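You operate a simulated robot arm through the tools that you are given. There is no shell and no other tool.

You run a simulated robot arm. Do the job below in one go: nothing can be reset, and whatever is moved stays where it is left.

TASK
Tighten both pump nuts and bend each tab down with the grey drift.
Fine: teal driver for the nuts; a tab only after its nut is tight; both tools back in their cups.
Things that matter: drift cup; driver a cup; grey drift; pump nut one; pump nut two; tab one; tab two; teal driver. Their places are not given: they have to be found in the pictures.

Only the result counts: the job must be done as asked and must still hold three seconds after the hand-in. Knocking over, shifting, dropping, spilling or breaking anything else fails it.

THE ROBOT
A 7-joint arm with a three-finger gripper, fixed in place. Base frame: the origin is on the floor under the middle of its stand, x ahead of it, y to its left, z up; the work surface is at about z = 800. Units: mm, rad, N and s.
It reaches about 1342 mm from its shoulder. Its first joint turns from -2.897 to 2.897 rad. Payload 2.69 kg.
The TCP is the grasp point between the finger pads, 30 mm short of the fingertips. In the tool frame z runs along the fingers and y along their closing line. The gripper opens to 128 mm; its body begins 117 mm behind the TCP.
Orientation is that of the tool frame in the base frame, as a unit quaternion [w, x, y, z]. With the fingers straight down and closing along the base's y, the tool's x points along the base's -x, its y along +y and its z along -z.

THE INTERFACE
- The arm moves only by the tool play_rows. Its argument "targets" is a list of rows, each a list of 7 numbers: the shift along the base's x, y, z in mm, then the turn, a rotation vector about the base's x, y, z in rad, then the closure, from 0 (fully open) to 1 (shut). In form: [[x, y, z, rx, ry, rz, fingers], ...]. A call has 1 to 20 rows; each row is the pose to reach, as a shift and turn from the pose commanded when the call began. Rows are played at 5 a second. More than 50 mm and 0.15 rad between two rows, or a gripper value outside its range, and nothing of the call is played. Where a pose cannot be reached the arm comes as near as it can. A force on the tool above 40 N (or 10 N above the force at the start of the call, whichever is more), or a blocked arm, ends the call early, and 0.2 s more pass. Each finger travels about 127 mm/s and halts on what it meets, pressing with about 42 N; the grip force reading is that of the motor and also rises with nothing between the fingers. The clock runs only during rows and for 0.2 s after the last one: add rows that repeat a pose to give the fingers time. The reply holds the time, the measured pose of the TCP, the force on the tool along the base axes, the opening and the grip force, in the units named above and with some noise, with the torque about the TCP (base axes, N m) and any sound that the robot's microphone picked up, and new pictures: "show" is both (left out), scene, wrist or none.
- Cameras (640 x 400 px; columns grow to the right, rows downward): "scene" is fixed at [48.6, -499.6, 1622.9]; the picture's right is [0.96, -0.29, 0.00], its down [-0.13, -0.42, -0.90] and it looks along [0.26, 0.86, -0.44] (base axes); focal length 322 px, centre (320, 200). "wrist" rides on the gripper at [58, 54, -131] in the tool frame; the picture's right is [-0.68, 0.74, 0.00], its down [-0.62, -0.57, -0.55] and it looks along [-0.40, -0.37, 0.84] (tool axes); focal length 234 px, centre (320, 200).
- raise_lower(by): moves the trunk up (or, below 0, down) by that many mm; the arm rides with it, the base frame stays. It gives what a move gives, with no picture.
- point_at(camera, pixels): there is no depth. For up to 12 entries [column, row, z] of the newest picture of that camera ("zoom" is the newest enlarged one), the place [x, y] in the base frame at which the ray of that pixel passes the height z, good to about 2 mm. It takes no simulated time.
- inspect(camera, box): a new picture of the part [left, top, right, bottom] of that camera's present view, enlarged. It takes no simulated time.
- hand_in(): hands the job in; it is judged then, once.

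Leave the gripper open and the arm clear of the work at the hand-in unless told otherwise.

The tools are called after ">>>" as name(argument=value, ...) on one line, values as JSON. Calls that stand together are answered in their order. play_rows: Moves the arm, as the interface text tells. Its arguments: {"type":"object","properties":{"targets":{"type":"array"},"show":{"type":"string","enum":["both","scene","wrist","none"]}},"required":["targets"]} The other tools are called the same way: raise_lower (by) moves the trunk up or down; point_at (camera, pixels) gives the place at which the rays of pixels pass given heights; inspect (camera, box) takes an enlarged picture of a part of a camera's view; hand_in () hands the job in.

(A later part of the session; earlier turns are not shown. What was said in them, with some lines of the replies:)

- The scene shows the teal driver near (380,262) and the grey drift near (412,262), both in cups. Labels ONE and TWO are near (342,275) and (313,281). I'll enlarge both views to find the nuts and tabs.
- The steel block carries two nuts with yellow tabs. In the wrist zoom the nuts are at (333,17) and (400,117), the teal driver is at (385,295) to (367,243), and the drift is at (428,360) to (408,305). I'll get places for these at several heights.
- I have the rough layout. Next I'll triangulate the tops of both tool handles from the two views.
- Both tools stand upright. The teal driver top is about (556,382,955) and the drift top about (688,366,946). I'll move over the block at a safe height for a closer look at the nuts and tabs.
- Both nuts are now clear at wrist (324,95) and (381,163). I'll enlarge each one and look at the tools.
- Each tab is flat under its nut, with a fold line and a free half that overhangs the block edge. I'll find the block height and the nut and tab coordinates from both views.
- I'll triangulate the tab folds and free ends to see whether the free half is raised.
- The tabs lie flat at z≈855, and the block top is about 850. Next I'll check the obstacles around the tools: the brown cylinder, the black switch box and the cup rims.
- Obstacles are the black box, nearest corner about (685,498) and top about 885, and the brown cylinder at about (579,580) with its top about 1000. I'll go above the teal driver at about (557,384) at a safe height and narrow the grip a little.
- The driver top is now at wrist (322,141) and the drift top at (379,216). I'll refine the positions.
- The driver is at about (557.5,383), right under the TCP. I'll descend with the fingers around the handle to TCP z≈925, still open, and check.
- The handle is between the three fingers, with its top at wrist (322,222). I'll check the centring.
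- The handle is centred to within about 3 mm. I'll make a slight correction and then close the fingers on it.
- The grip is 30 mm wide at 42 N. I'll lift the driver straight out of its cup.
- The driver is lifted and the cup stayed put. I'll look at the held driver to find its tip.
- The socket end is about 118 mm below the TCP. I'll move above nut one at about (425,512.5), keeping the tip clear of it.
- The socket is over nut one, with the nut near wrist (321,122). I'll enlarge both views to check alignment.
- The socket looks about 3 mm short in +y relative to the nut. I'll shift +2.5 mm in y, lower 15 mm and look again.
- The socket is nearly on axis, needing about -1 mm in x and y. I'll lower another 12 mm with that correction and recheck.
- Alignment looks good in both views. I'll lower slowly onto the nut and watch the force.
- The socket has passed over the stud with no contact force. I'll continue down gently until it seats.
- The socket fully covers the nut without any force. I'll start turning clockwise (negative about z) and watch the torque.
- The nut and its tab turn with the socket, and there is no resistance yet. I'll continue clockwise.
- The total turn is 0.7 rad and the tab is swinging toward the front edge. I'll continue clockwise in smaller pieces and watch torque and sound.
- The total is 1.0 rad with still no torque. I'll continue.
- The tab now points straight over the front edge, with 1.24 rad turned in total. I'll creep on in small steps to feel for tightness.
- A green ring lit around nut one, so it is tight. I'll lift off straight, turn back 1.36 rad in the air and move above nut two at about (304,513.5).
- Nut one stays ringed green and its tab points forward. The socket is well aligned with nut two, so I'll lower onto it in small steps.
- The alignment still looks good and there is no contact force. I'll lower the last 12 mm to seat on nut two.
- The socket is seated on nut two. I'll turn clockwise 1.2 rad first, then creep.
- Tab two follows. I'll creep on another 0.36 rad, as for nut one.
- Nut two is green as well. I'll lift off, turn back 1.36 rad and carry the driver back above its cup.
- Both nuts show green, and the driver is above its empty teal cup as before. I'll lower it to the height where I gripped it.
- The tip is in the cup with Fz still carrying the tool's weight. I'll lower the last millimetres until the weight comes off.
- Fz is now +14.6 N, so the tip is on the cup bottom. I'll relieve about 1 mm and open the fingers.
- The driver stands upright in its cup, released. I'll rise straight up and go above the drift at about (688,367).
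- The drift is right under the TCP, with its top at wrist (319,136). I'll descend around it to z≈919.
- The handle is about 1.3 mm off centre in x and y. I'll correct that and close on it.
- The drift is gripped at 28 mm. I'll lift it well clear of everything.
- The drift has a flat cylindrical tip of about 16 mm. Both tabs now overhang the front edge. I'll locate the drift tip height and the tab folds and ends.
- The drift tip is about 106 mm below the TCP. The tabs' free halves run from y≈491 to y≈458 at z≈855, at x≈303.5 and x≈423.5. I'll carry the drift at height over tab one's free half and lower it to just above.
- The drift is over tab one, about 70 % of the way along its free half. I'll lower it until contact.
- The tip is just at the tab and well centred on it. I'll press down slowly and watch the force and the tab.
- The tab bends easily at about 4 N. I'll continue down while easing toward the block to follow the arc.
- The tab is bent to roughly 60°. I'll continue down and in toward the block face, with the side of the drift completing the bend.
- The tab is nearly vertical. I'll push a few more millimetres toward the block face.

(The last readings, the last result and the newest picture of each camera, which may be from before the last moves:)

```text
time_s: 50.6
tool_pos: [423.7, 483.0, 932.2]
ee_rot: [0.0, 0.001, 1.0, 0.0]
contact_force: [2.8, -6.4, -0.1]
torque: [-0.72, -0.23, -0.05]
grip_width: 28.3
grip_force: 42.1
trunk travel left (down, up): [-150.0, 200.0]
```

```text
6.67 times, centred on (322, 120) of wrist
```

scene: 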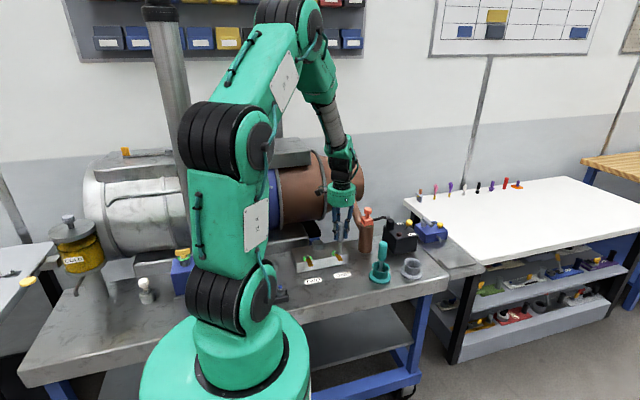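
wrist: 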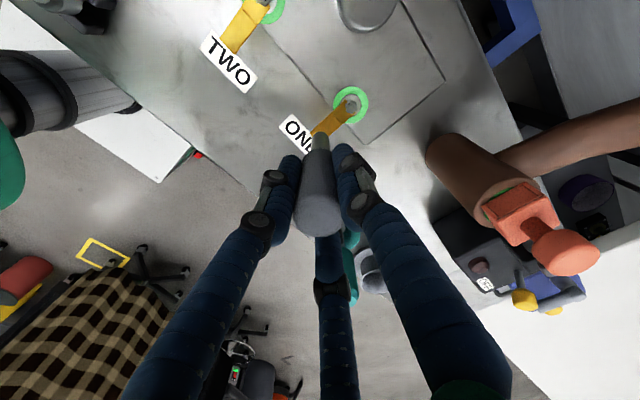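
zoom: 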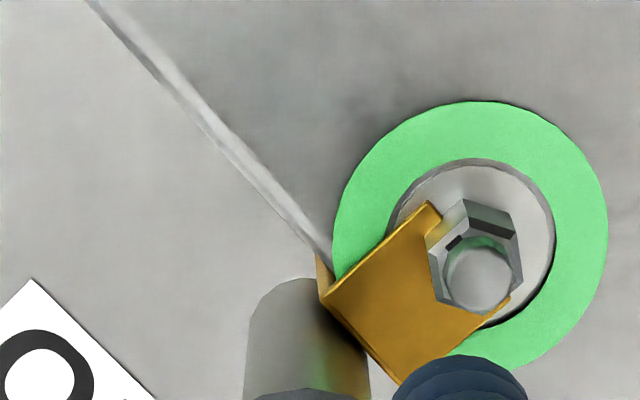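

Fy is 6 N and the tab is pressed down along the block face. I'll back off away from it and look at the result.

>>> play_rows(targets=[[0, -8, 0, 0, 0, 0, 1], [0, -20, 0, 0, 0, 0, 1], [0, -35, 5, 0, 0, 0, 1], [0, -40, 40, 0, 0, 0, 1], [0, -40, 65, 0, 0, 0, 1], [0, -40, 65, 0, 0, 0, 1]], show="both")

>>> inspect(camera="scene", box=[310, 225, 370, 275])

>>> inspect(camera="wrist", box=[320, 50, 400, 150])

```text
time_s: 52.0
tool_pos: [422.9, 442.2, 997.1]
ee_rot: [-0.001, 0.001, 1.0, 0.0]
contact_force: [0.7, 0.0, -1.7]
torque: [0.03, -0.04, 0.0]
grip_width: 28.2
grip_force: 41.5
trunk travel left (down, up): [-150.0, 200.0]
```

scene: 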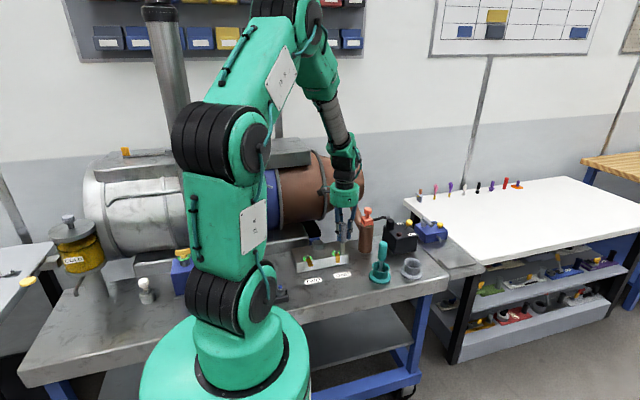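
wrist: 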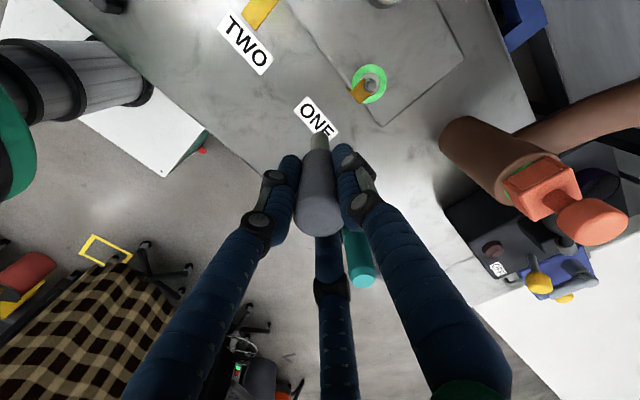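

```text
8.00 times, centred on (340, 250) of scene
```

zoom: 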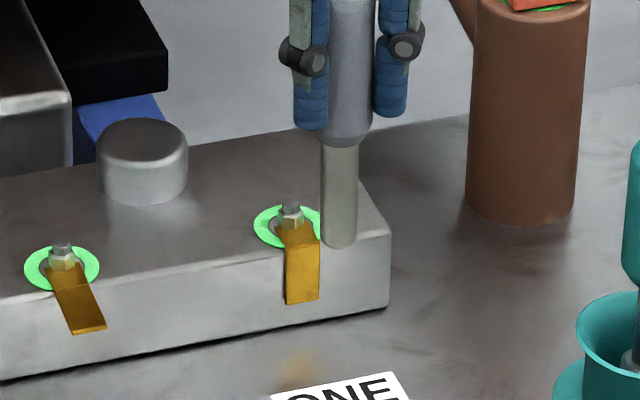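

```text
4.00 times, centred on (360, 100) of wrist
```

zoom: 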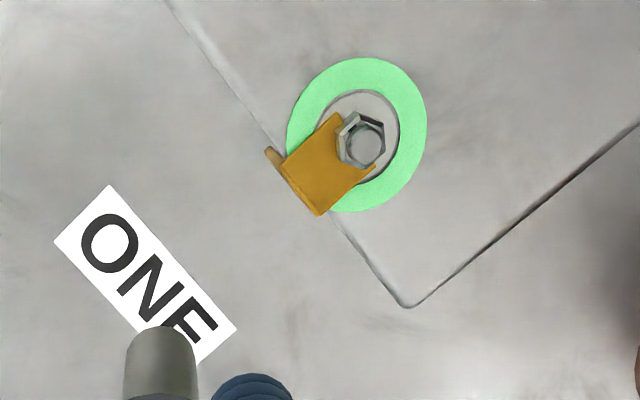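

Tab one hangs straight down against the block face, and nut one is still green. I'll shift 120 mm in -x to tab two and lower to just above it.

>>> play_rows(targets=[[-40, 0, 5, 0, 0, 0, 1], [-80, 5, 5, 0, 0, 0, 1], [-110, 15, 5, 0, 0, 0, 1], [-120, 25.5, 0, 0, 0, 0, 1], [-120, 25.5, -14, 0, 0, 0, 1], [-120, 25.5, -24, 0, 0, 0, 1], [-120, 25.5, -32, 0, 0, 0, 1], [-120, 25.5, -35, 0, 0, 0, 1], [-120, 25.5, -35, 0, 0, 0, 1]], show="none")

>>> inspect(camera="scene", box=[280, 225, 350, 280])

>>> inspect(camera="wrist", box=[290, 90, 354, 150])

```text
time_s: 54.0
tool_pos: [303.8, 469.6, 963.0]
ee_rot: [-0.001, 0.001, 1.0, 0.0]
contact_force: [-0.3, -0.1, -2.5]
torque: [0.02, 0.02, -0.02]
grip_width: 28.2
grip_force: 42.2
trunk travel left (down, up): [-150.0, 200.0]
```

```text
7.27 times, centred on (315, 252) of scene
```

zoom: 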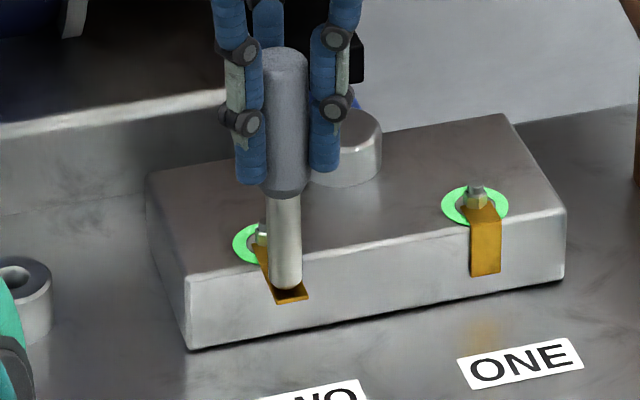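

```text
6.67 times, centred on (322, 120) of wrist
```

zoom: 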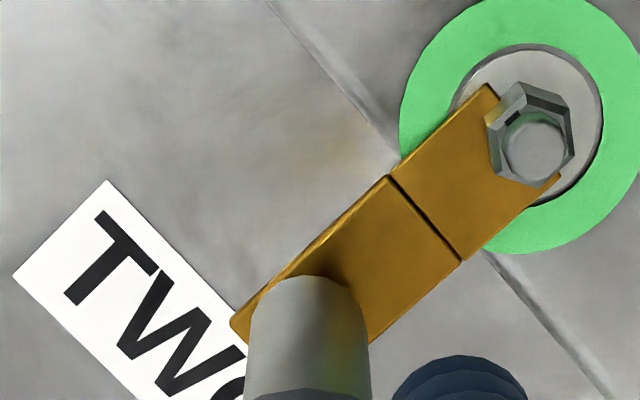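

This is the same picture as for tab one. I'll press down and follow the same arc that worked.

>>> play_rows(targets=[[0, 0, -3, 0, 0, 0, 1], [0, 0, -6, 0, 0, 0, 1], [0, 0, -9, 0, 0, 0, 1], [0, 1, -12, 0, 0, 0, 1], [0, 2, -15, 0, 0, 0, 1], [0, 3, -18, 0, 0, 0, 1], [0, 4, -21, 0, 0, 0, 1], [0, 4, -24, 0, 0, 0, 1], [0, 4, -24, 0, 0, 0, 1]], show="none")

>>> inspect(camera="scene", box=[280, 225, 350, 280])

>>> inspect(camera="wrist", box=[290, 90, 354, 150])

```text
time_s: 56.0
tool_pos: [303.6, 474.4, 938.0]
ee_rot: [0.0, 0.001, 1.0, 0.0]
contact_force: [0.8, -1.6, -1.1]
torque: [-0.2, -0.04, -0.01]
grip_width: 28.0
grip_force: 42.0
trunk travel left (down, up): [-150.0, 200.0]
```

```text
7.27 times, centred on (315, 252) of scene
```

zoom: 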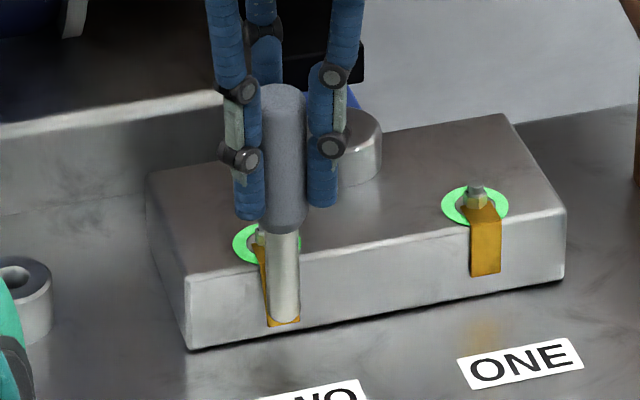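

```text
6.67 times, centred on (322, 120) of wrist
```

zoom: 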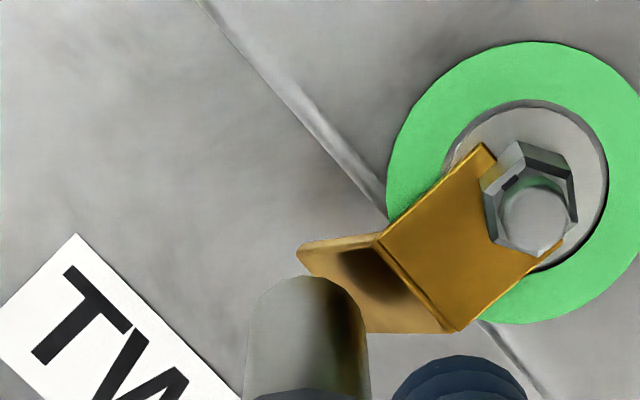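

Tab two is bent as tab one was at this point. I'll finish the bend with the same inward move.

>>> play_rows(targets=[[0, 1.5, -2, 0, 0, 0, 1], [0, 3, -4, 0, 0, 0, 1], [0, 4.5, -5, 0, 0, 0, 1], [0, 6, -6, 0, 0, 0, 1], [0, 7.5, -6, 0, 0, 0, 1], [0, 8.5, -6, 0, 0, 0, 1], [0, 9.5, -6, 0, 0, 0, 1], [0, 10.5, -6, 0, 0, 0, 1], [0, 10.5, -6, 0, 0, 0, 1]], show="none")

>>> inspect(camera="wrist", box=[290, 90, 354, 150])

```text
time_s: 58.0
tool_pos: [303.7, 484.5, 931.8]
ee_rot: [0.0, 0.001, 1.0, -0.001]
contact_force: [-0.6, -5.3, -3.4]
torque: [-0.65, 0.08, -0.03]
grip_width: 28.3
grip_force: 41.9
trunk travel left (down, up): [-150.0, 200.0]
```

```text
6.67 times, centred on (322, 120) of wrist
```

zoom: 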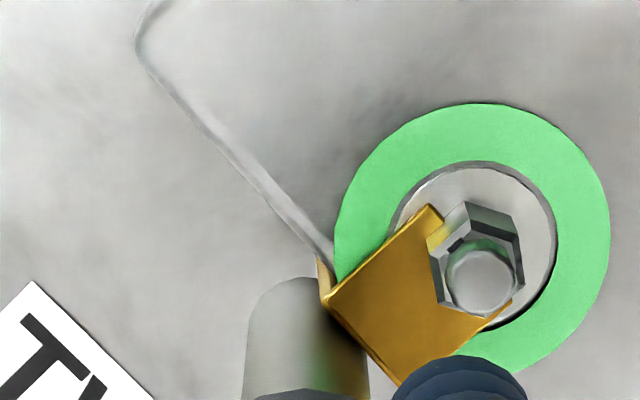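

The result matches tab one, with Fy about 5 N. I'll back off and view.

>>> play_rows(targets=[[0, -8, 0, 0, 0, 0, 1], [0, -20, 0, 0, 0, 0, 1], [0, -35, 5, 0, 0, 0, 1], [0, -40, 40, 0, 0, 0, 1], [0, -40, 65, 0, 0, 0, 1], [0, -40, 65, 0, 0, 0, 1]], show="both")

>>> inspect(camera="scene", box=[285, 235, 349, 275])

>>> inspect(camera="wrist", box=[320, 40, 420, 190])

```text
time_s: 59.4
tool_pos: [303.4, 442.9, 999.7]
ee_rot: [-0.001, 0.001, 1.0, 0.0]
contact_force: [0.2, -0.9, -2.1]
torque: [0.02, -0.02, -0.03]
grip_width: 28.0
grip_force: 41.8
trunk travel left (down, up): [-150.0, 200.0]
```

scene: 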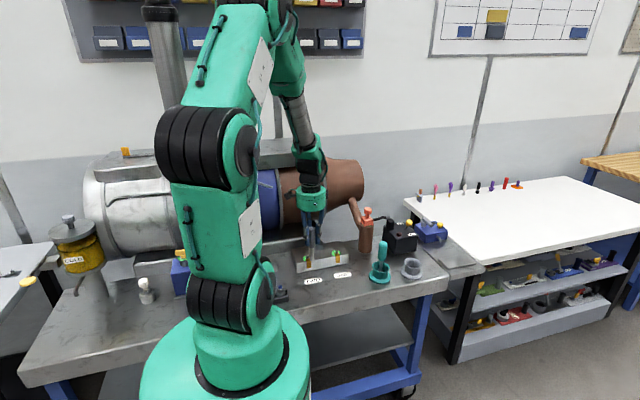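
wrist: 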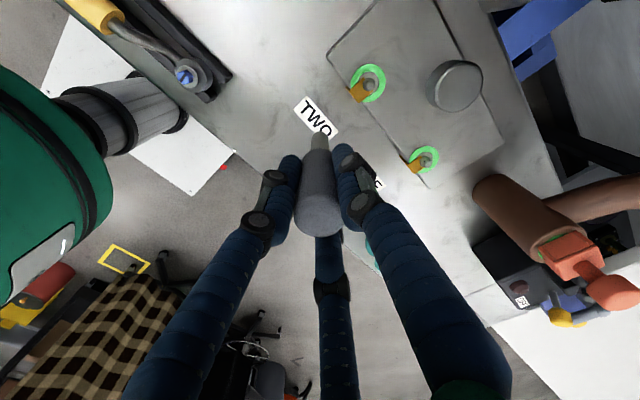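

```text
10.00 times, centred on (317, 255) of scene
```

zoom: 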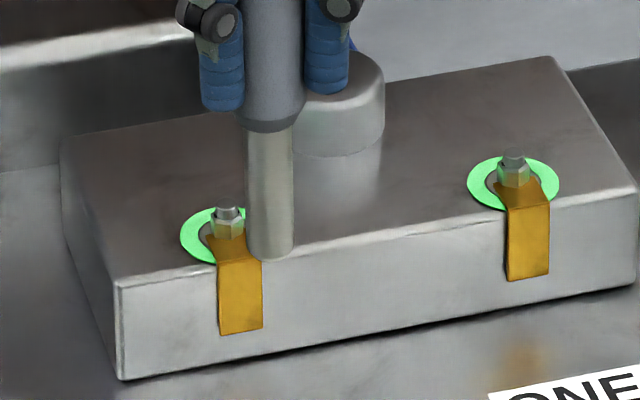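

```text
2.67 times, centred on (370, 115) of wrist
```

zoom: 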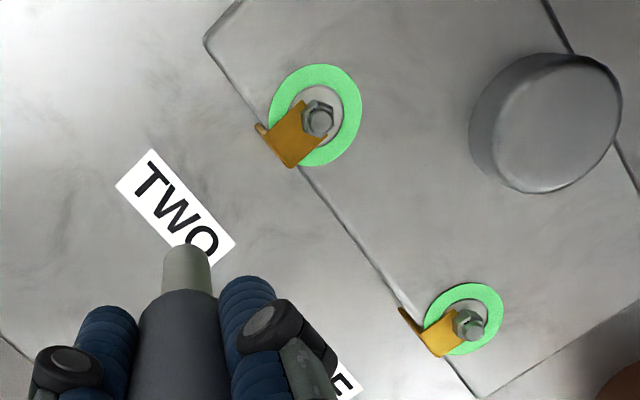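

Both tabs are bent down and both nuts are ringed green. Before returning the drift, I'll check the bend angle more closely by triangulating the tab ends.

>>> inspect(camera="scene", box=[300, 250, 320, 272])

>>> inspect(camera="wrist", box=[340, 60, 390, 110])

>>> inspect(camera="wrist", box=[395, 135, 445, 185])

>>> inspect(camera="scene", box=[328, 245, 348, 267])

```text
16.00 times, centred on (310, 261) of scene
```

zoom: 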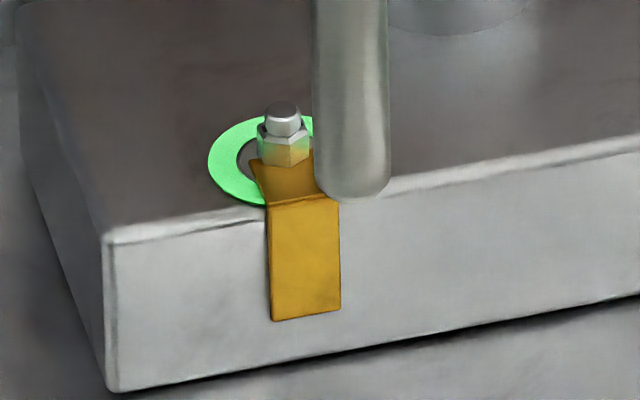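

```text
8.00 times, centred on (365, 85) of wrist
```

zoom: 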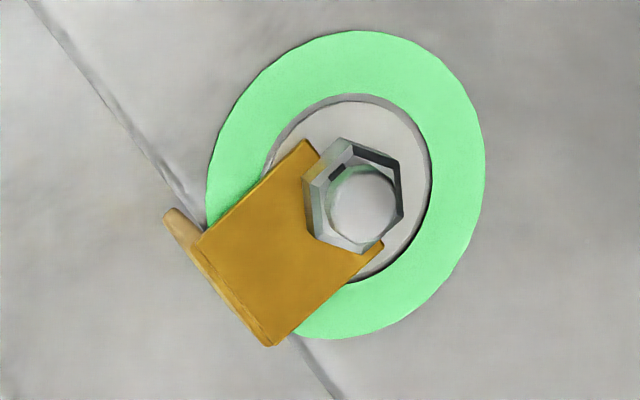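

```text
8.00 times, centred on (420, 160) of wrist
```

zoom: 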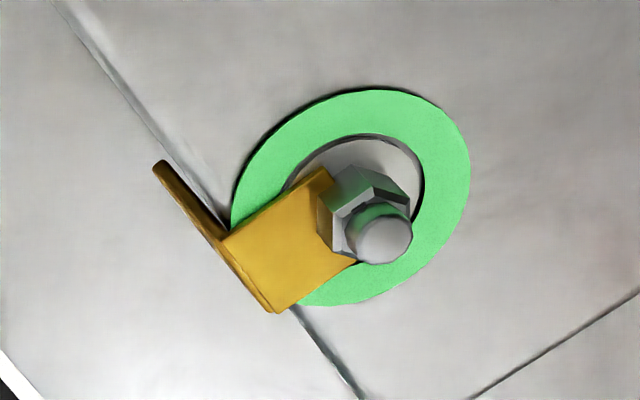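

```text
16.00 times, centred on (338, 256) of scene
```

zoom: 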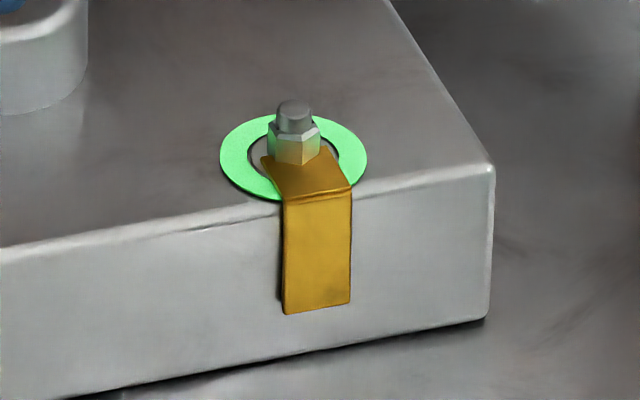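

Tab one's bent half is seen edge-on in the wrist view, so it lies in the vertical plane, and tab two matches it. Now I'll carry the drift back above its cup, high enough to clear the driver.

>>> play_rows(targets=[[0, 0, 40, 0, 0, 0, 1], [0, 0, 80, 0, 0, 0, 1], [0, 0, 112, 0, 0, 0, 1], [25, -5, 112, 0, 0, 0, 1], [65, -13, 112, 0, 0, 0, 1], [107, -21, 112, 0, 0, 0, 1], [149, -29, 112, 0, 0, 0, 1], [191, -37, 112, 0, 0, 0, 1], [233, -46, 112, 0, 0, 0, 1], [275, -54, 112, 0, 0, 0, 1], [317, -62, 112, 0, 0, 0, 1], [355, -70, 112, 0, 0, 0, 1], [385.2, -75.6, 105, 0, 0, 0, 1], [385.2, -75.6, 80, 0, 0, 0, 1], [385.2, -75.6, 80, 0, 0, 0, 1], [385.2, -75.6, 80, 0, 0, 0, 1]])

>>> inspect(camera="wrist", box=[270, 70, 370, 240])

>>> inspect(camera="scene", box=[370, 180, 450, 290])

```text
time_s: 62.8
tool_pos: [690.2, 368.6, 1076.4]
ee_rot: [-0.001, 0.0, 1.0, 0.0]
contact_force: [-0.1, -0.1, -2.0]
torque: [-0.02, -0.01, -0.02]
grip_width: 28.0
grip_force: 42.4
trunk travel left (down, up): [-150.0, 200.0]
```

scene: 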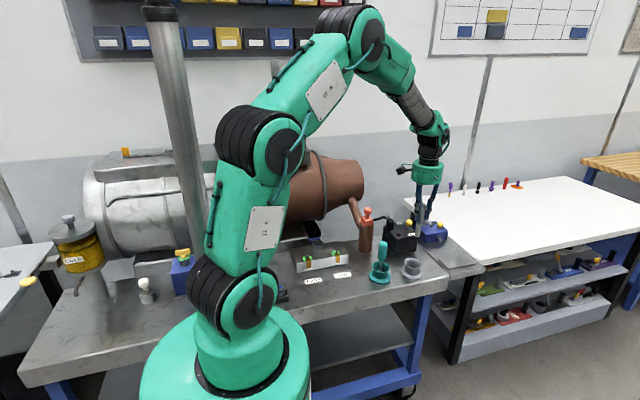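
wrist: 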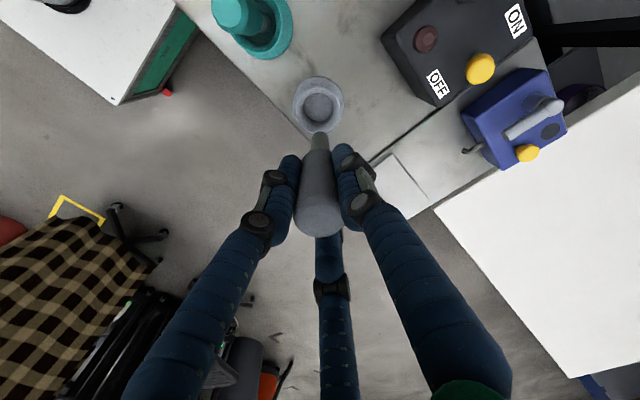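

```text
2.35 times, centred on (320, 155) of wrist
```

zoom: 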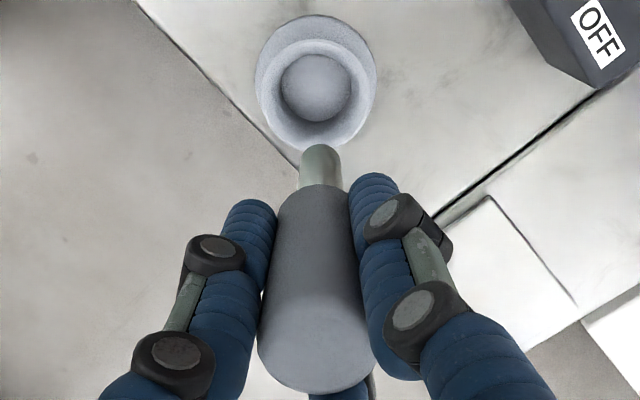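

```text
3.64 times, centred on (410, 235) of scene
```

zoom: 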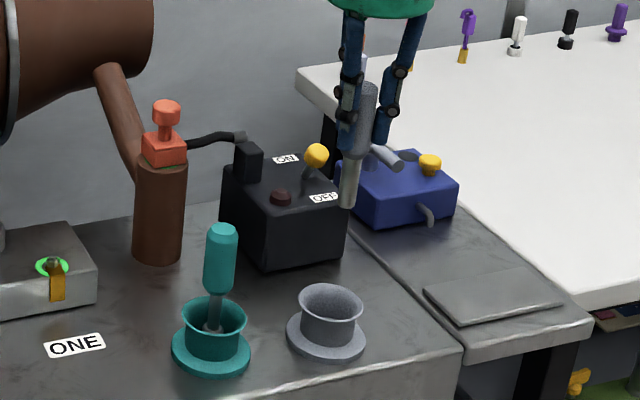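

The view matches the one right after lifting, with a 2–3 mm offset that I'll trim. I'll lower the drift into its cup.

>>> play_rows(targets=[[-1.2, -1.5, -40, 0, 0, 0, 1], [-1.2, -1.5, -85, 0, 0, 0, 1], [-1.2, -1.5, -125, 0, 0, 0, 1], [-1.2, -1.5, -148, 0, 0, 0, 1], [-1.2, -1.5, -156, 0, 0, 0, 1], [-1.2, -1.5, -156, 0, 0, 0, 1], [-1.2, -1.5, -156, 0, 0, 0, 1]])

>>> inspect(camera="wrist", box=[270, 80, 370, 240])

>>> inspect(camera="scene", box=[370, 200, 450, 290])

```text
time_s: 64.4
tool_pos: [688.0, 366.6, 920.5]
ee_rot: [0.0, 0.001, 1.0, 0.0]
contact_force: [0.0, -0.3, -1.9]
torque: [-0.01, 0.02, -0.01]
grip_width: 28.0
grip_force: 41.7
trunk travel left (down, up): [-150.0, 200.0]
```

scene: 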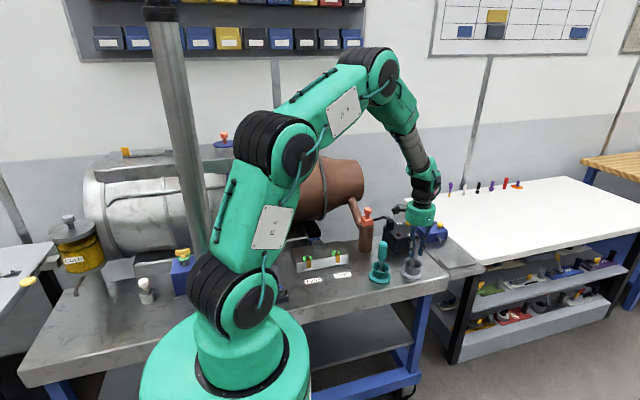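
wrist: 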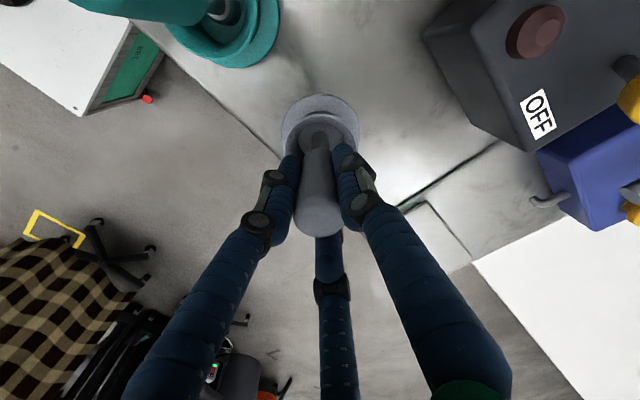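

```text
2.50 times, centred on (320, 160) of wrist
```

zoom: 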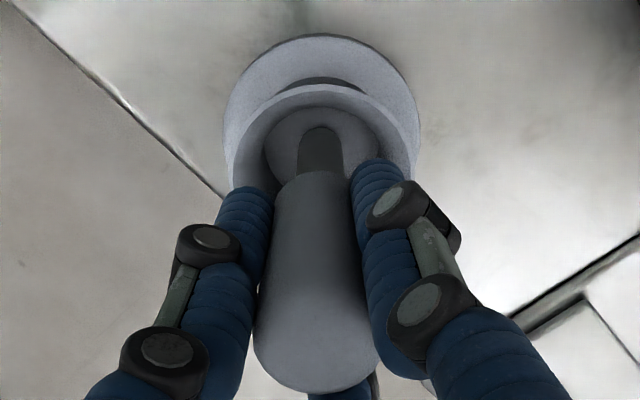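

```text
4.44 times, centred on (410, 245) of scene
```

zoom: 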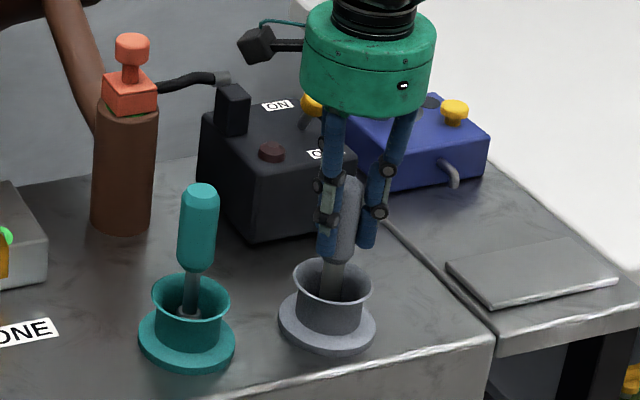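

The drift is inside its cup. I'll lower the last few millimetres until the weight comes off.

>>> play_rows(targets=[[0, 0, -1.5, 0, 0, 0, 1], [0, 0, -3, 0, 0, 0, 1], [0, 0, -3.5, 0, 0, 0, 1], [0, 0, -3.5, 0, 0, 0, 1]], show="none")

```text
time_s: 65.4
tool_pos: [686.5, 366.7, 919.0]
ee_rot: [0.0, 0.002, 1.0, 0.001]
contact_force: [-0.4, -0.4, 4.4]
torque: [-0.11, 0.07, -0.03]
grip_width: 28.1
grip_force: 42.7
trunk travel left (down, up): [-150.0, 200.0]
```

Fz is now +4.4 N, so the drift rests on the cup bottom. I'll relieve slightly and open.

>>> play_rows(targets=[[0, 0, 0.3, 0, 0, 0, 1], [0, 0, 0.3, 0, 0, 0, 0.9], [0, 0, 0.3, 0, 0, 0, 0.75], [0, 0, 0.3, 0, 0, 0, 0.6], [0, 0, 0.3, 0, 0, 0, 0.45], [0, 0, 0.3, 0, 0, 0, 0.3], [0, 0, 0.3, 0, 0, 0, 0.3]])

>>> inspect(camera="scene", box=[370, 200, 450, 290])

```text
time_s: 67.0
tool_pos: [686.6, 366.4, 918.2]
ee_rot: [-0.001, 0.001, 1.0, 0.0]
contact_force: [-0.1, 0.3, 0.0]
torque: [0.0, -0.01, 0.0]
grip_width: 89.7
grip_force: 0.1
trunk travel left (down, up): [-150.0, 200.0]
```

scene: 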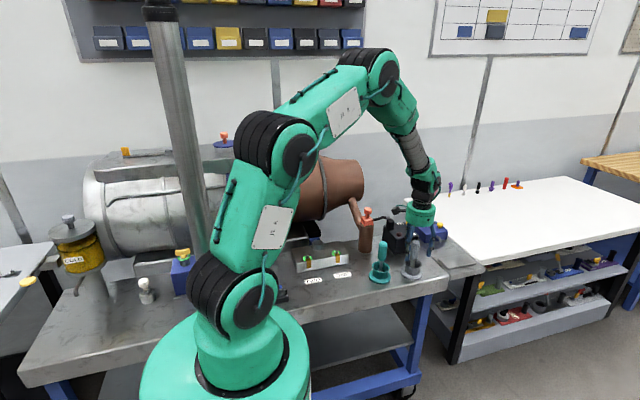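
wrist: 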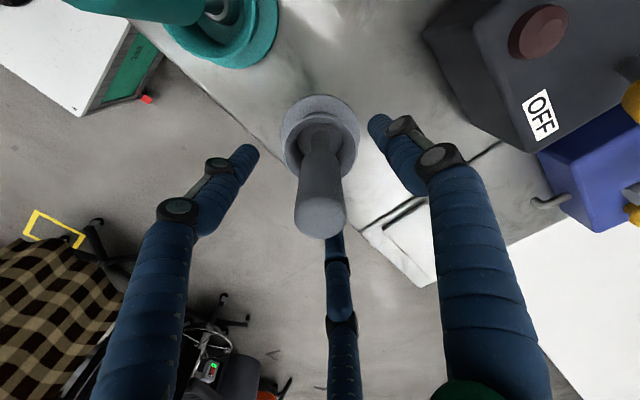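

```text
4.44 times, centred on (410, 245) of scene
```

zoom: 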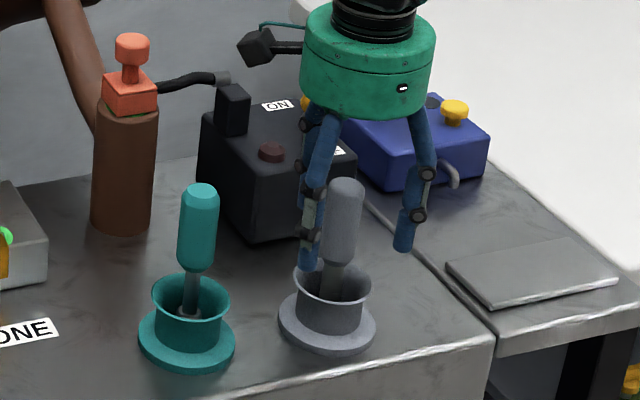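

The drift stands in its cup, released. I'll rise straight up, open fully and move clear.

>>> play_rows(targets=[[0, 0, 20, 0, 0, 0, 0.3], [0, 0, 60, 0, 0, 0, 0.3], [0, 0, 105, 0, 0, 0, 0.3], [0, 0, 150, 0, 0, 0, 0.3], [0, 0, 190, 0, 0, 0, 0.2], [-30, 0, 210, 0, 0, 0, 0], [-70, 0, 220, 0, 0, 0, 0], [-110, 0, 230, 0, 0, 0, 0], [-110, 0, 230, 0, 0, 0, 0], [-110, 0, 230, 0, 0, 0, 0]])

>>> inspect(camera="scene", box=[285, 210, 445, 300])

>>> inspect(camera="scene", box=[290, 235, 354, 275])

```text
time_s: 69.2
tool_pos: [575.1, 365.8, 1148.1]
ee_rot: [0.001, 0.0, 1.0, 0.0]
contact_force: [0.2, 0.3, -0.6]
torque: [-0.02, 0.01, 0.02]
grip_width: 127.9
grip_force: 0.0
trunk travel left (down, up): [-150.0, 200.0]
```

scene: 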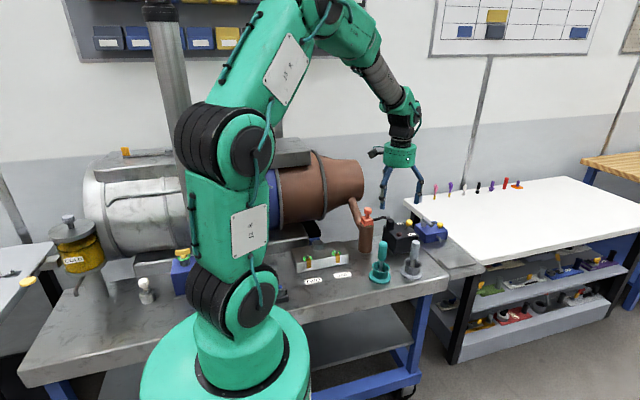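
wrist: 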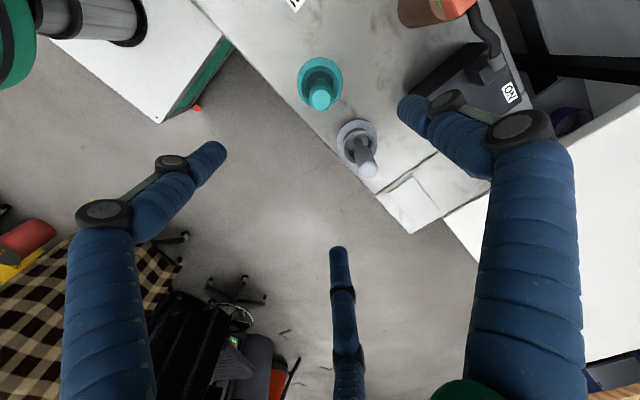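

```text
4.00 times, centred on (365, 255) of scene
```

zoom: 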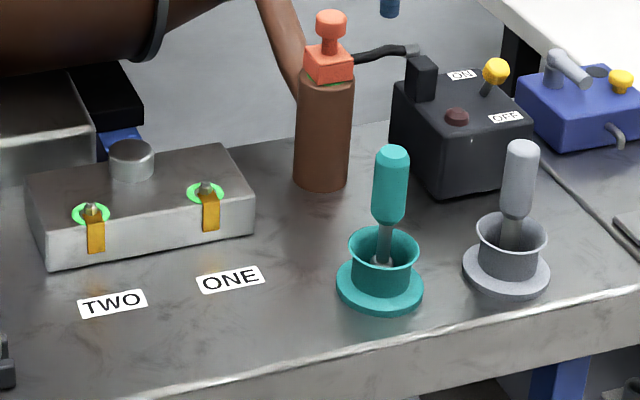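

```text
10.00 times, centred on (322, 255) of scene
```

zoom: 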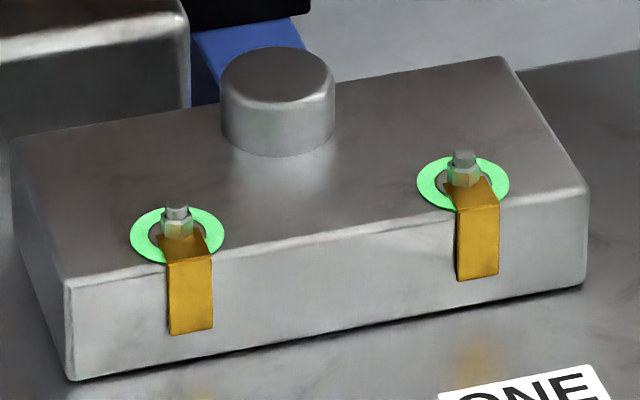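

Both nuts show green, both tabs hang straight down the block face, and both tools stand in their cups. The gripper is open and clear, and nothing else has moved. I'm handing in the job.

>>> hand_in()

```text
The job is handed in.
```

The job is done and handed in; the hand-in gave no verdict.

- **Nuts:** I tightened both pump nuts with the teal driver, turning each clockwise until a green ring lit up around it. Both rings were still green at the end.
- **Tabs:** I bent each tab down with the grey drift, only after its nut was tight. In the last pictures both hang close to vertical along the front face of the block.
- **Tools:** The driver and the drift both stand upright in their own cups.
- **Everything else:** The final pictures show nothing else moved or knocked over. The gripper is open and clear of the work.
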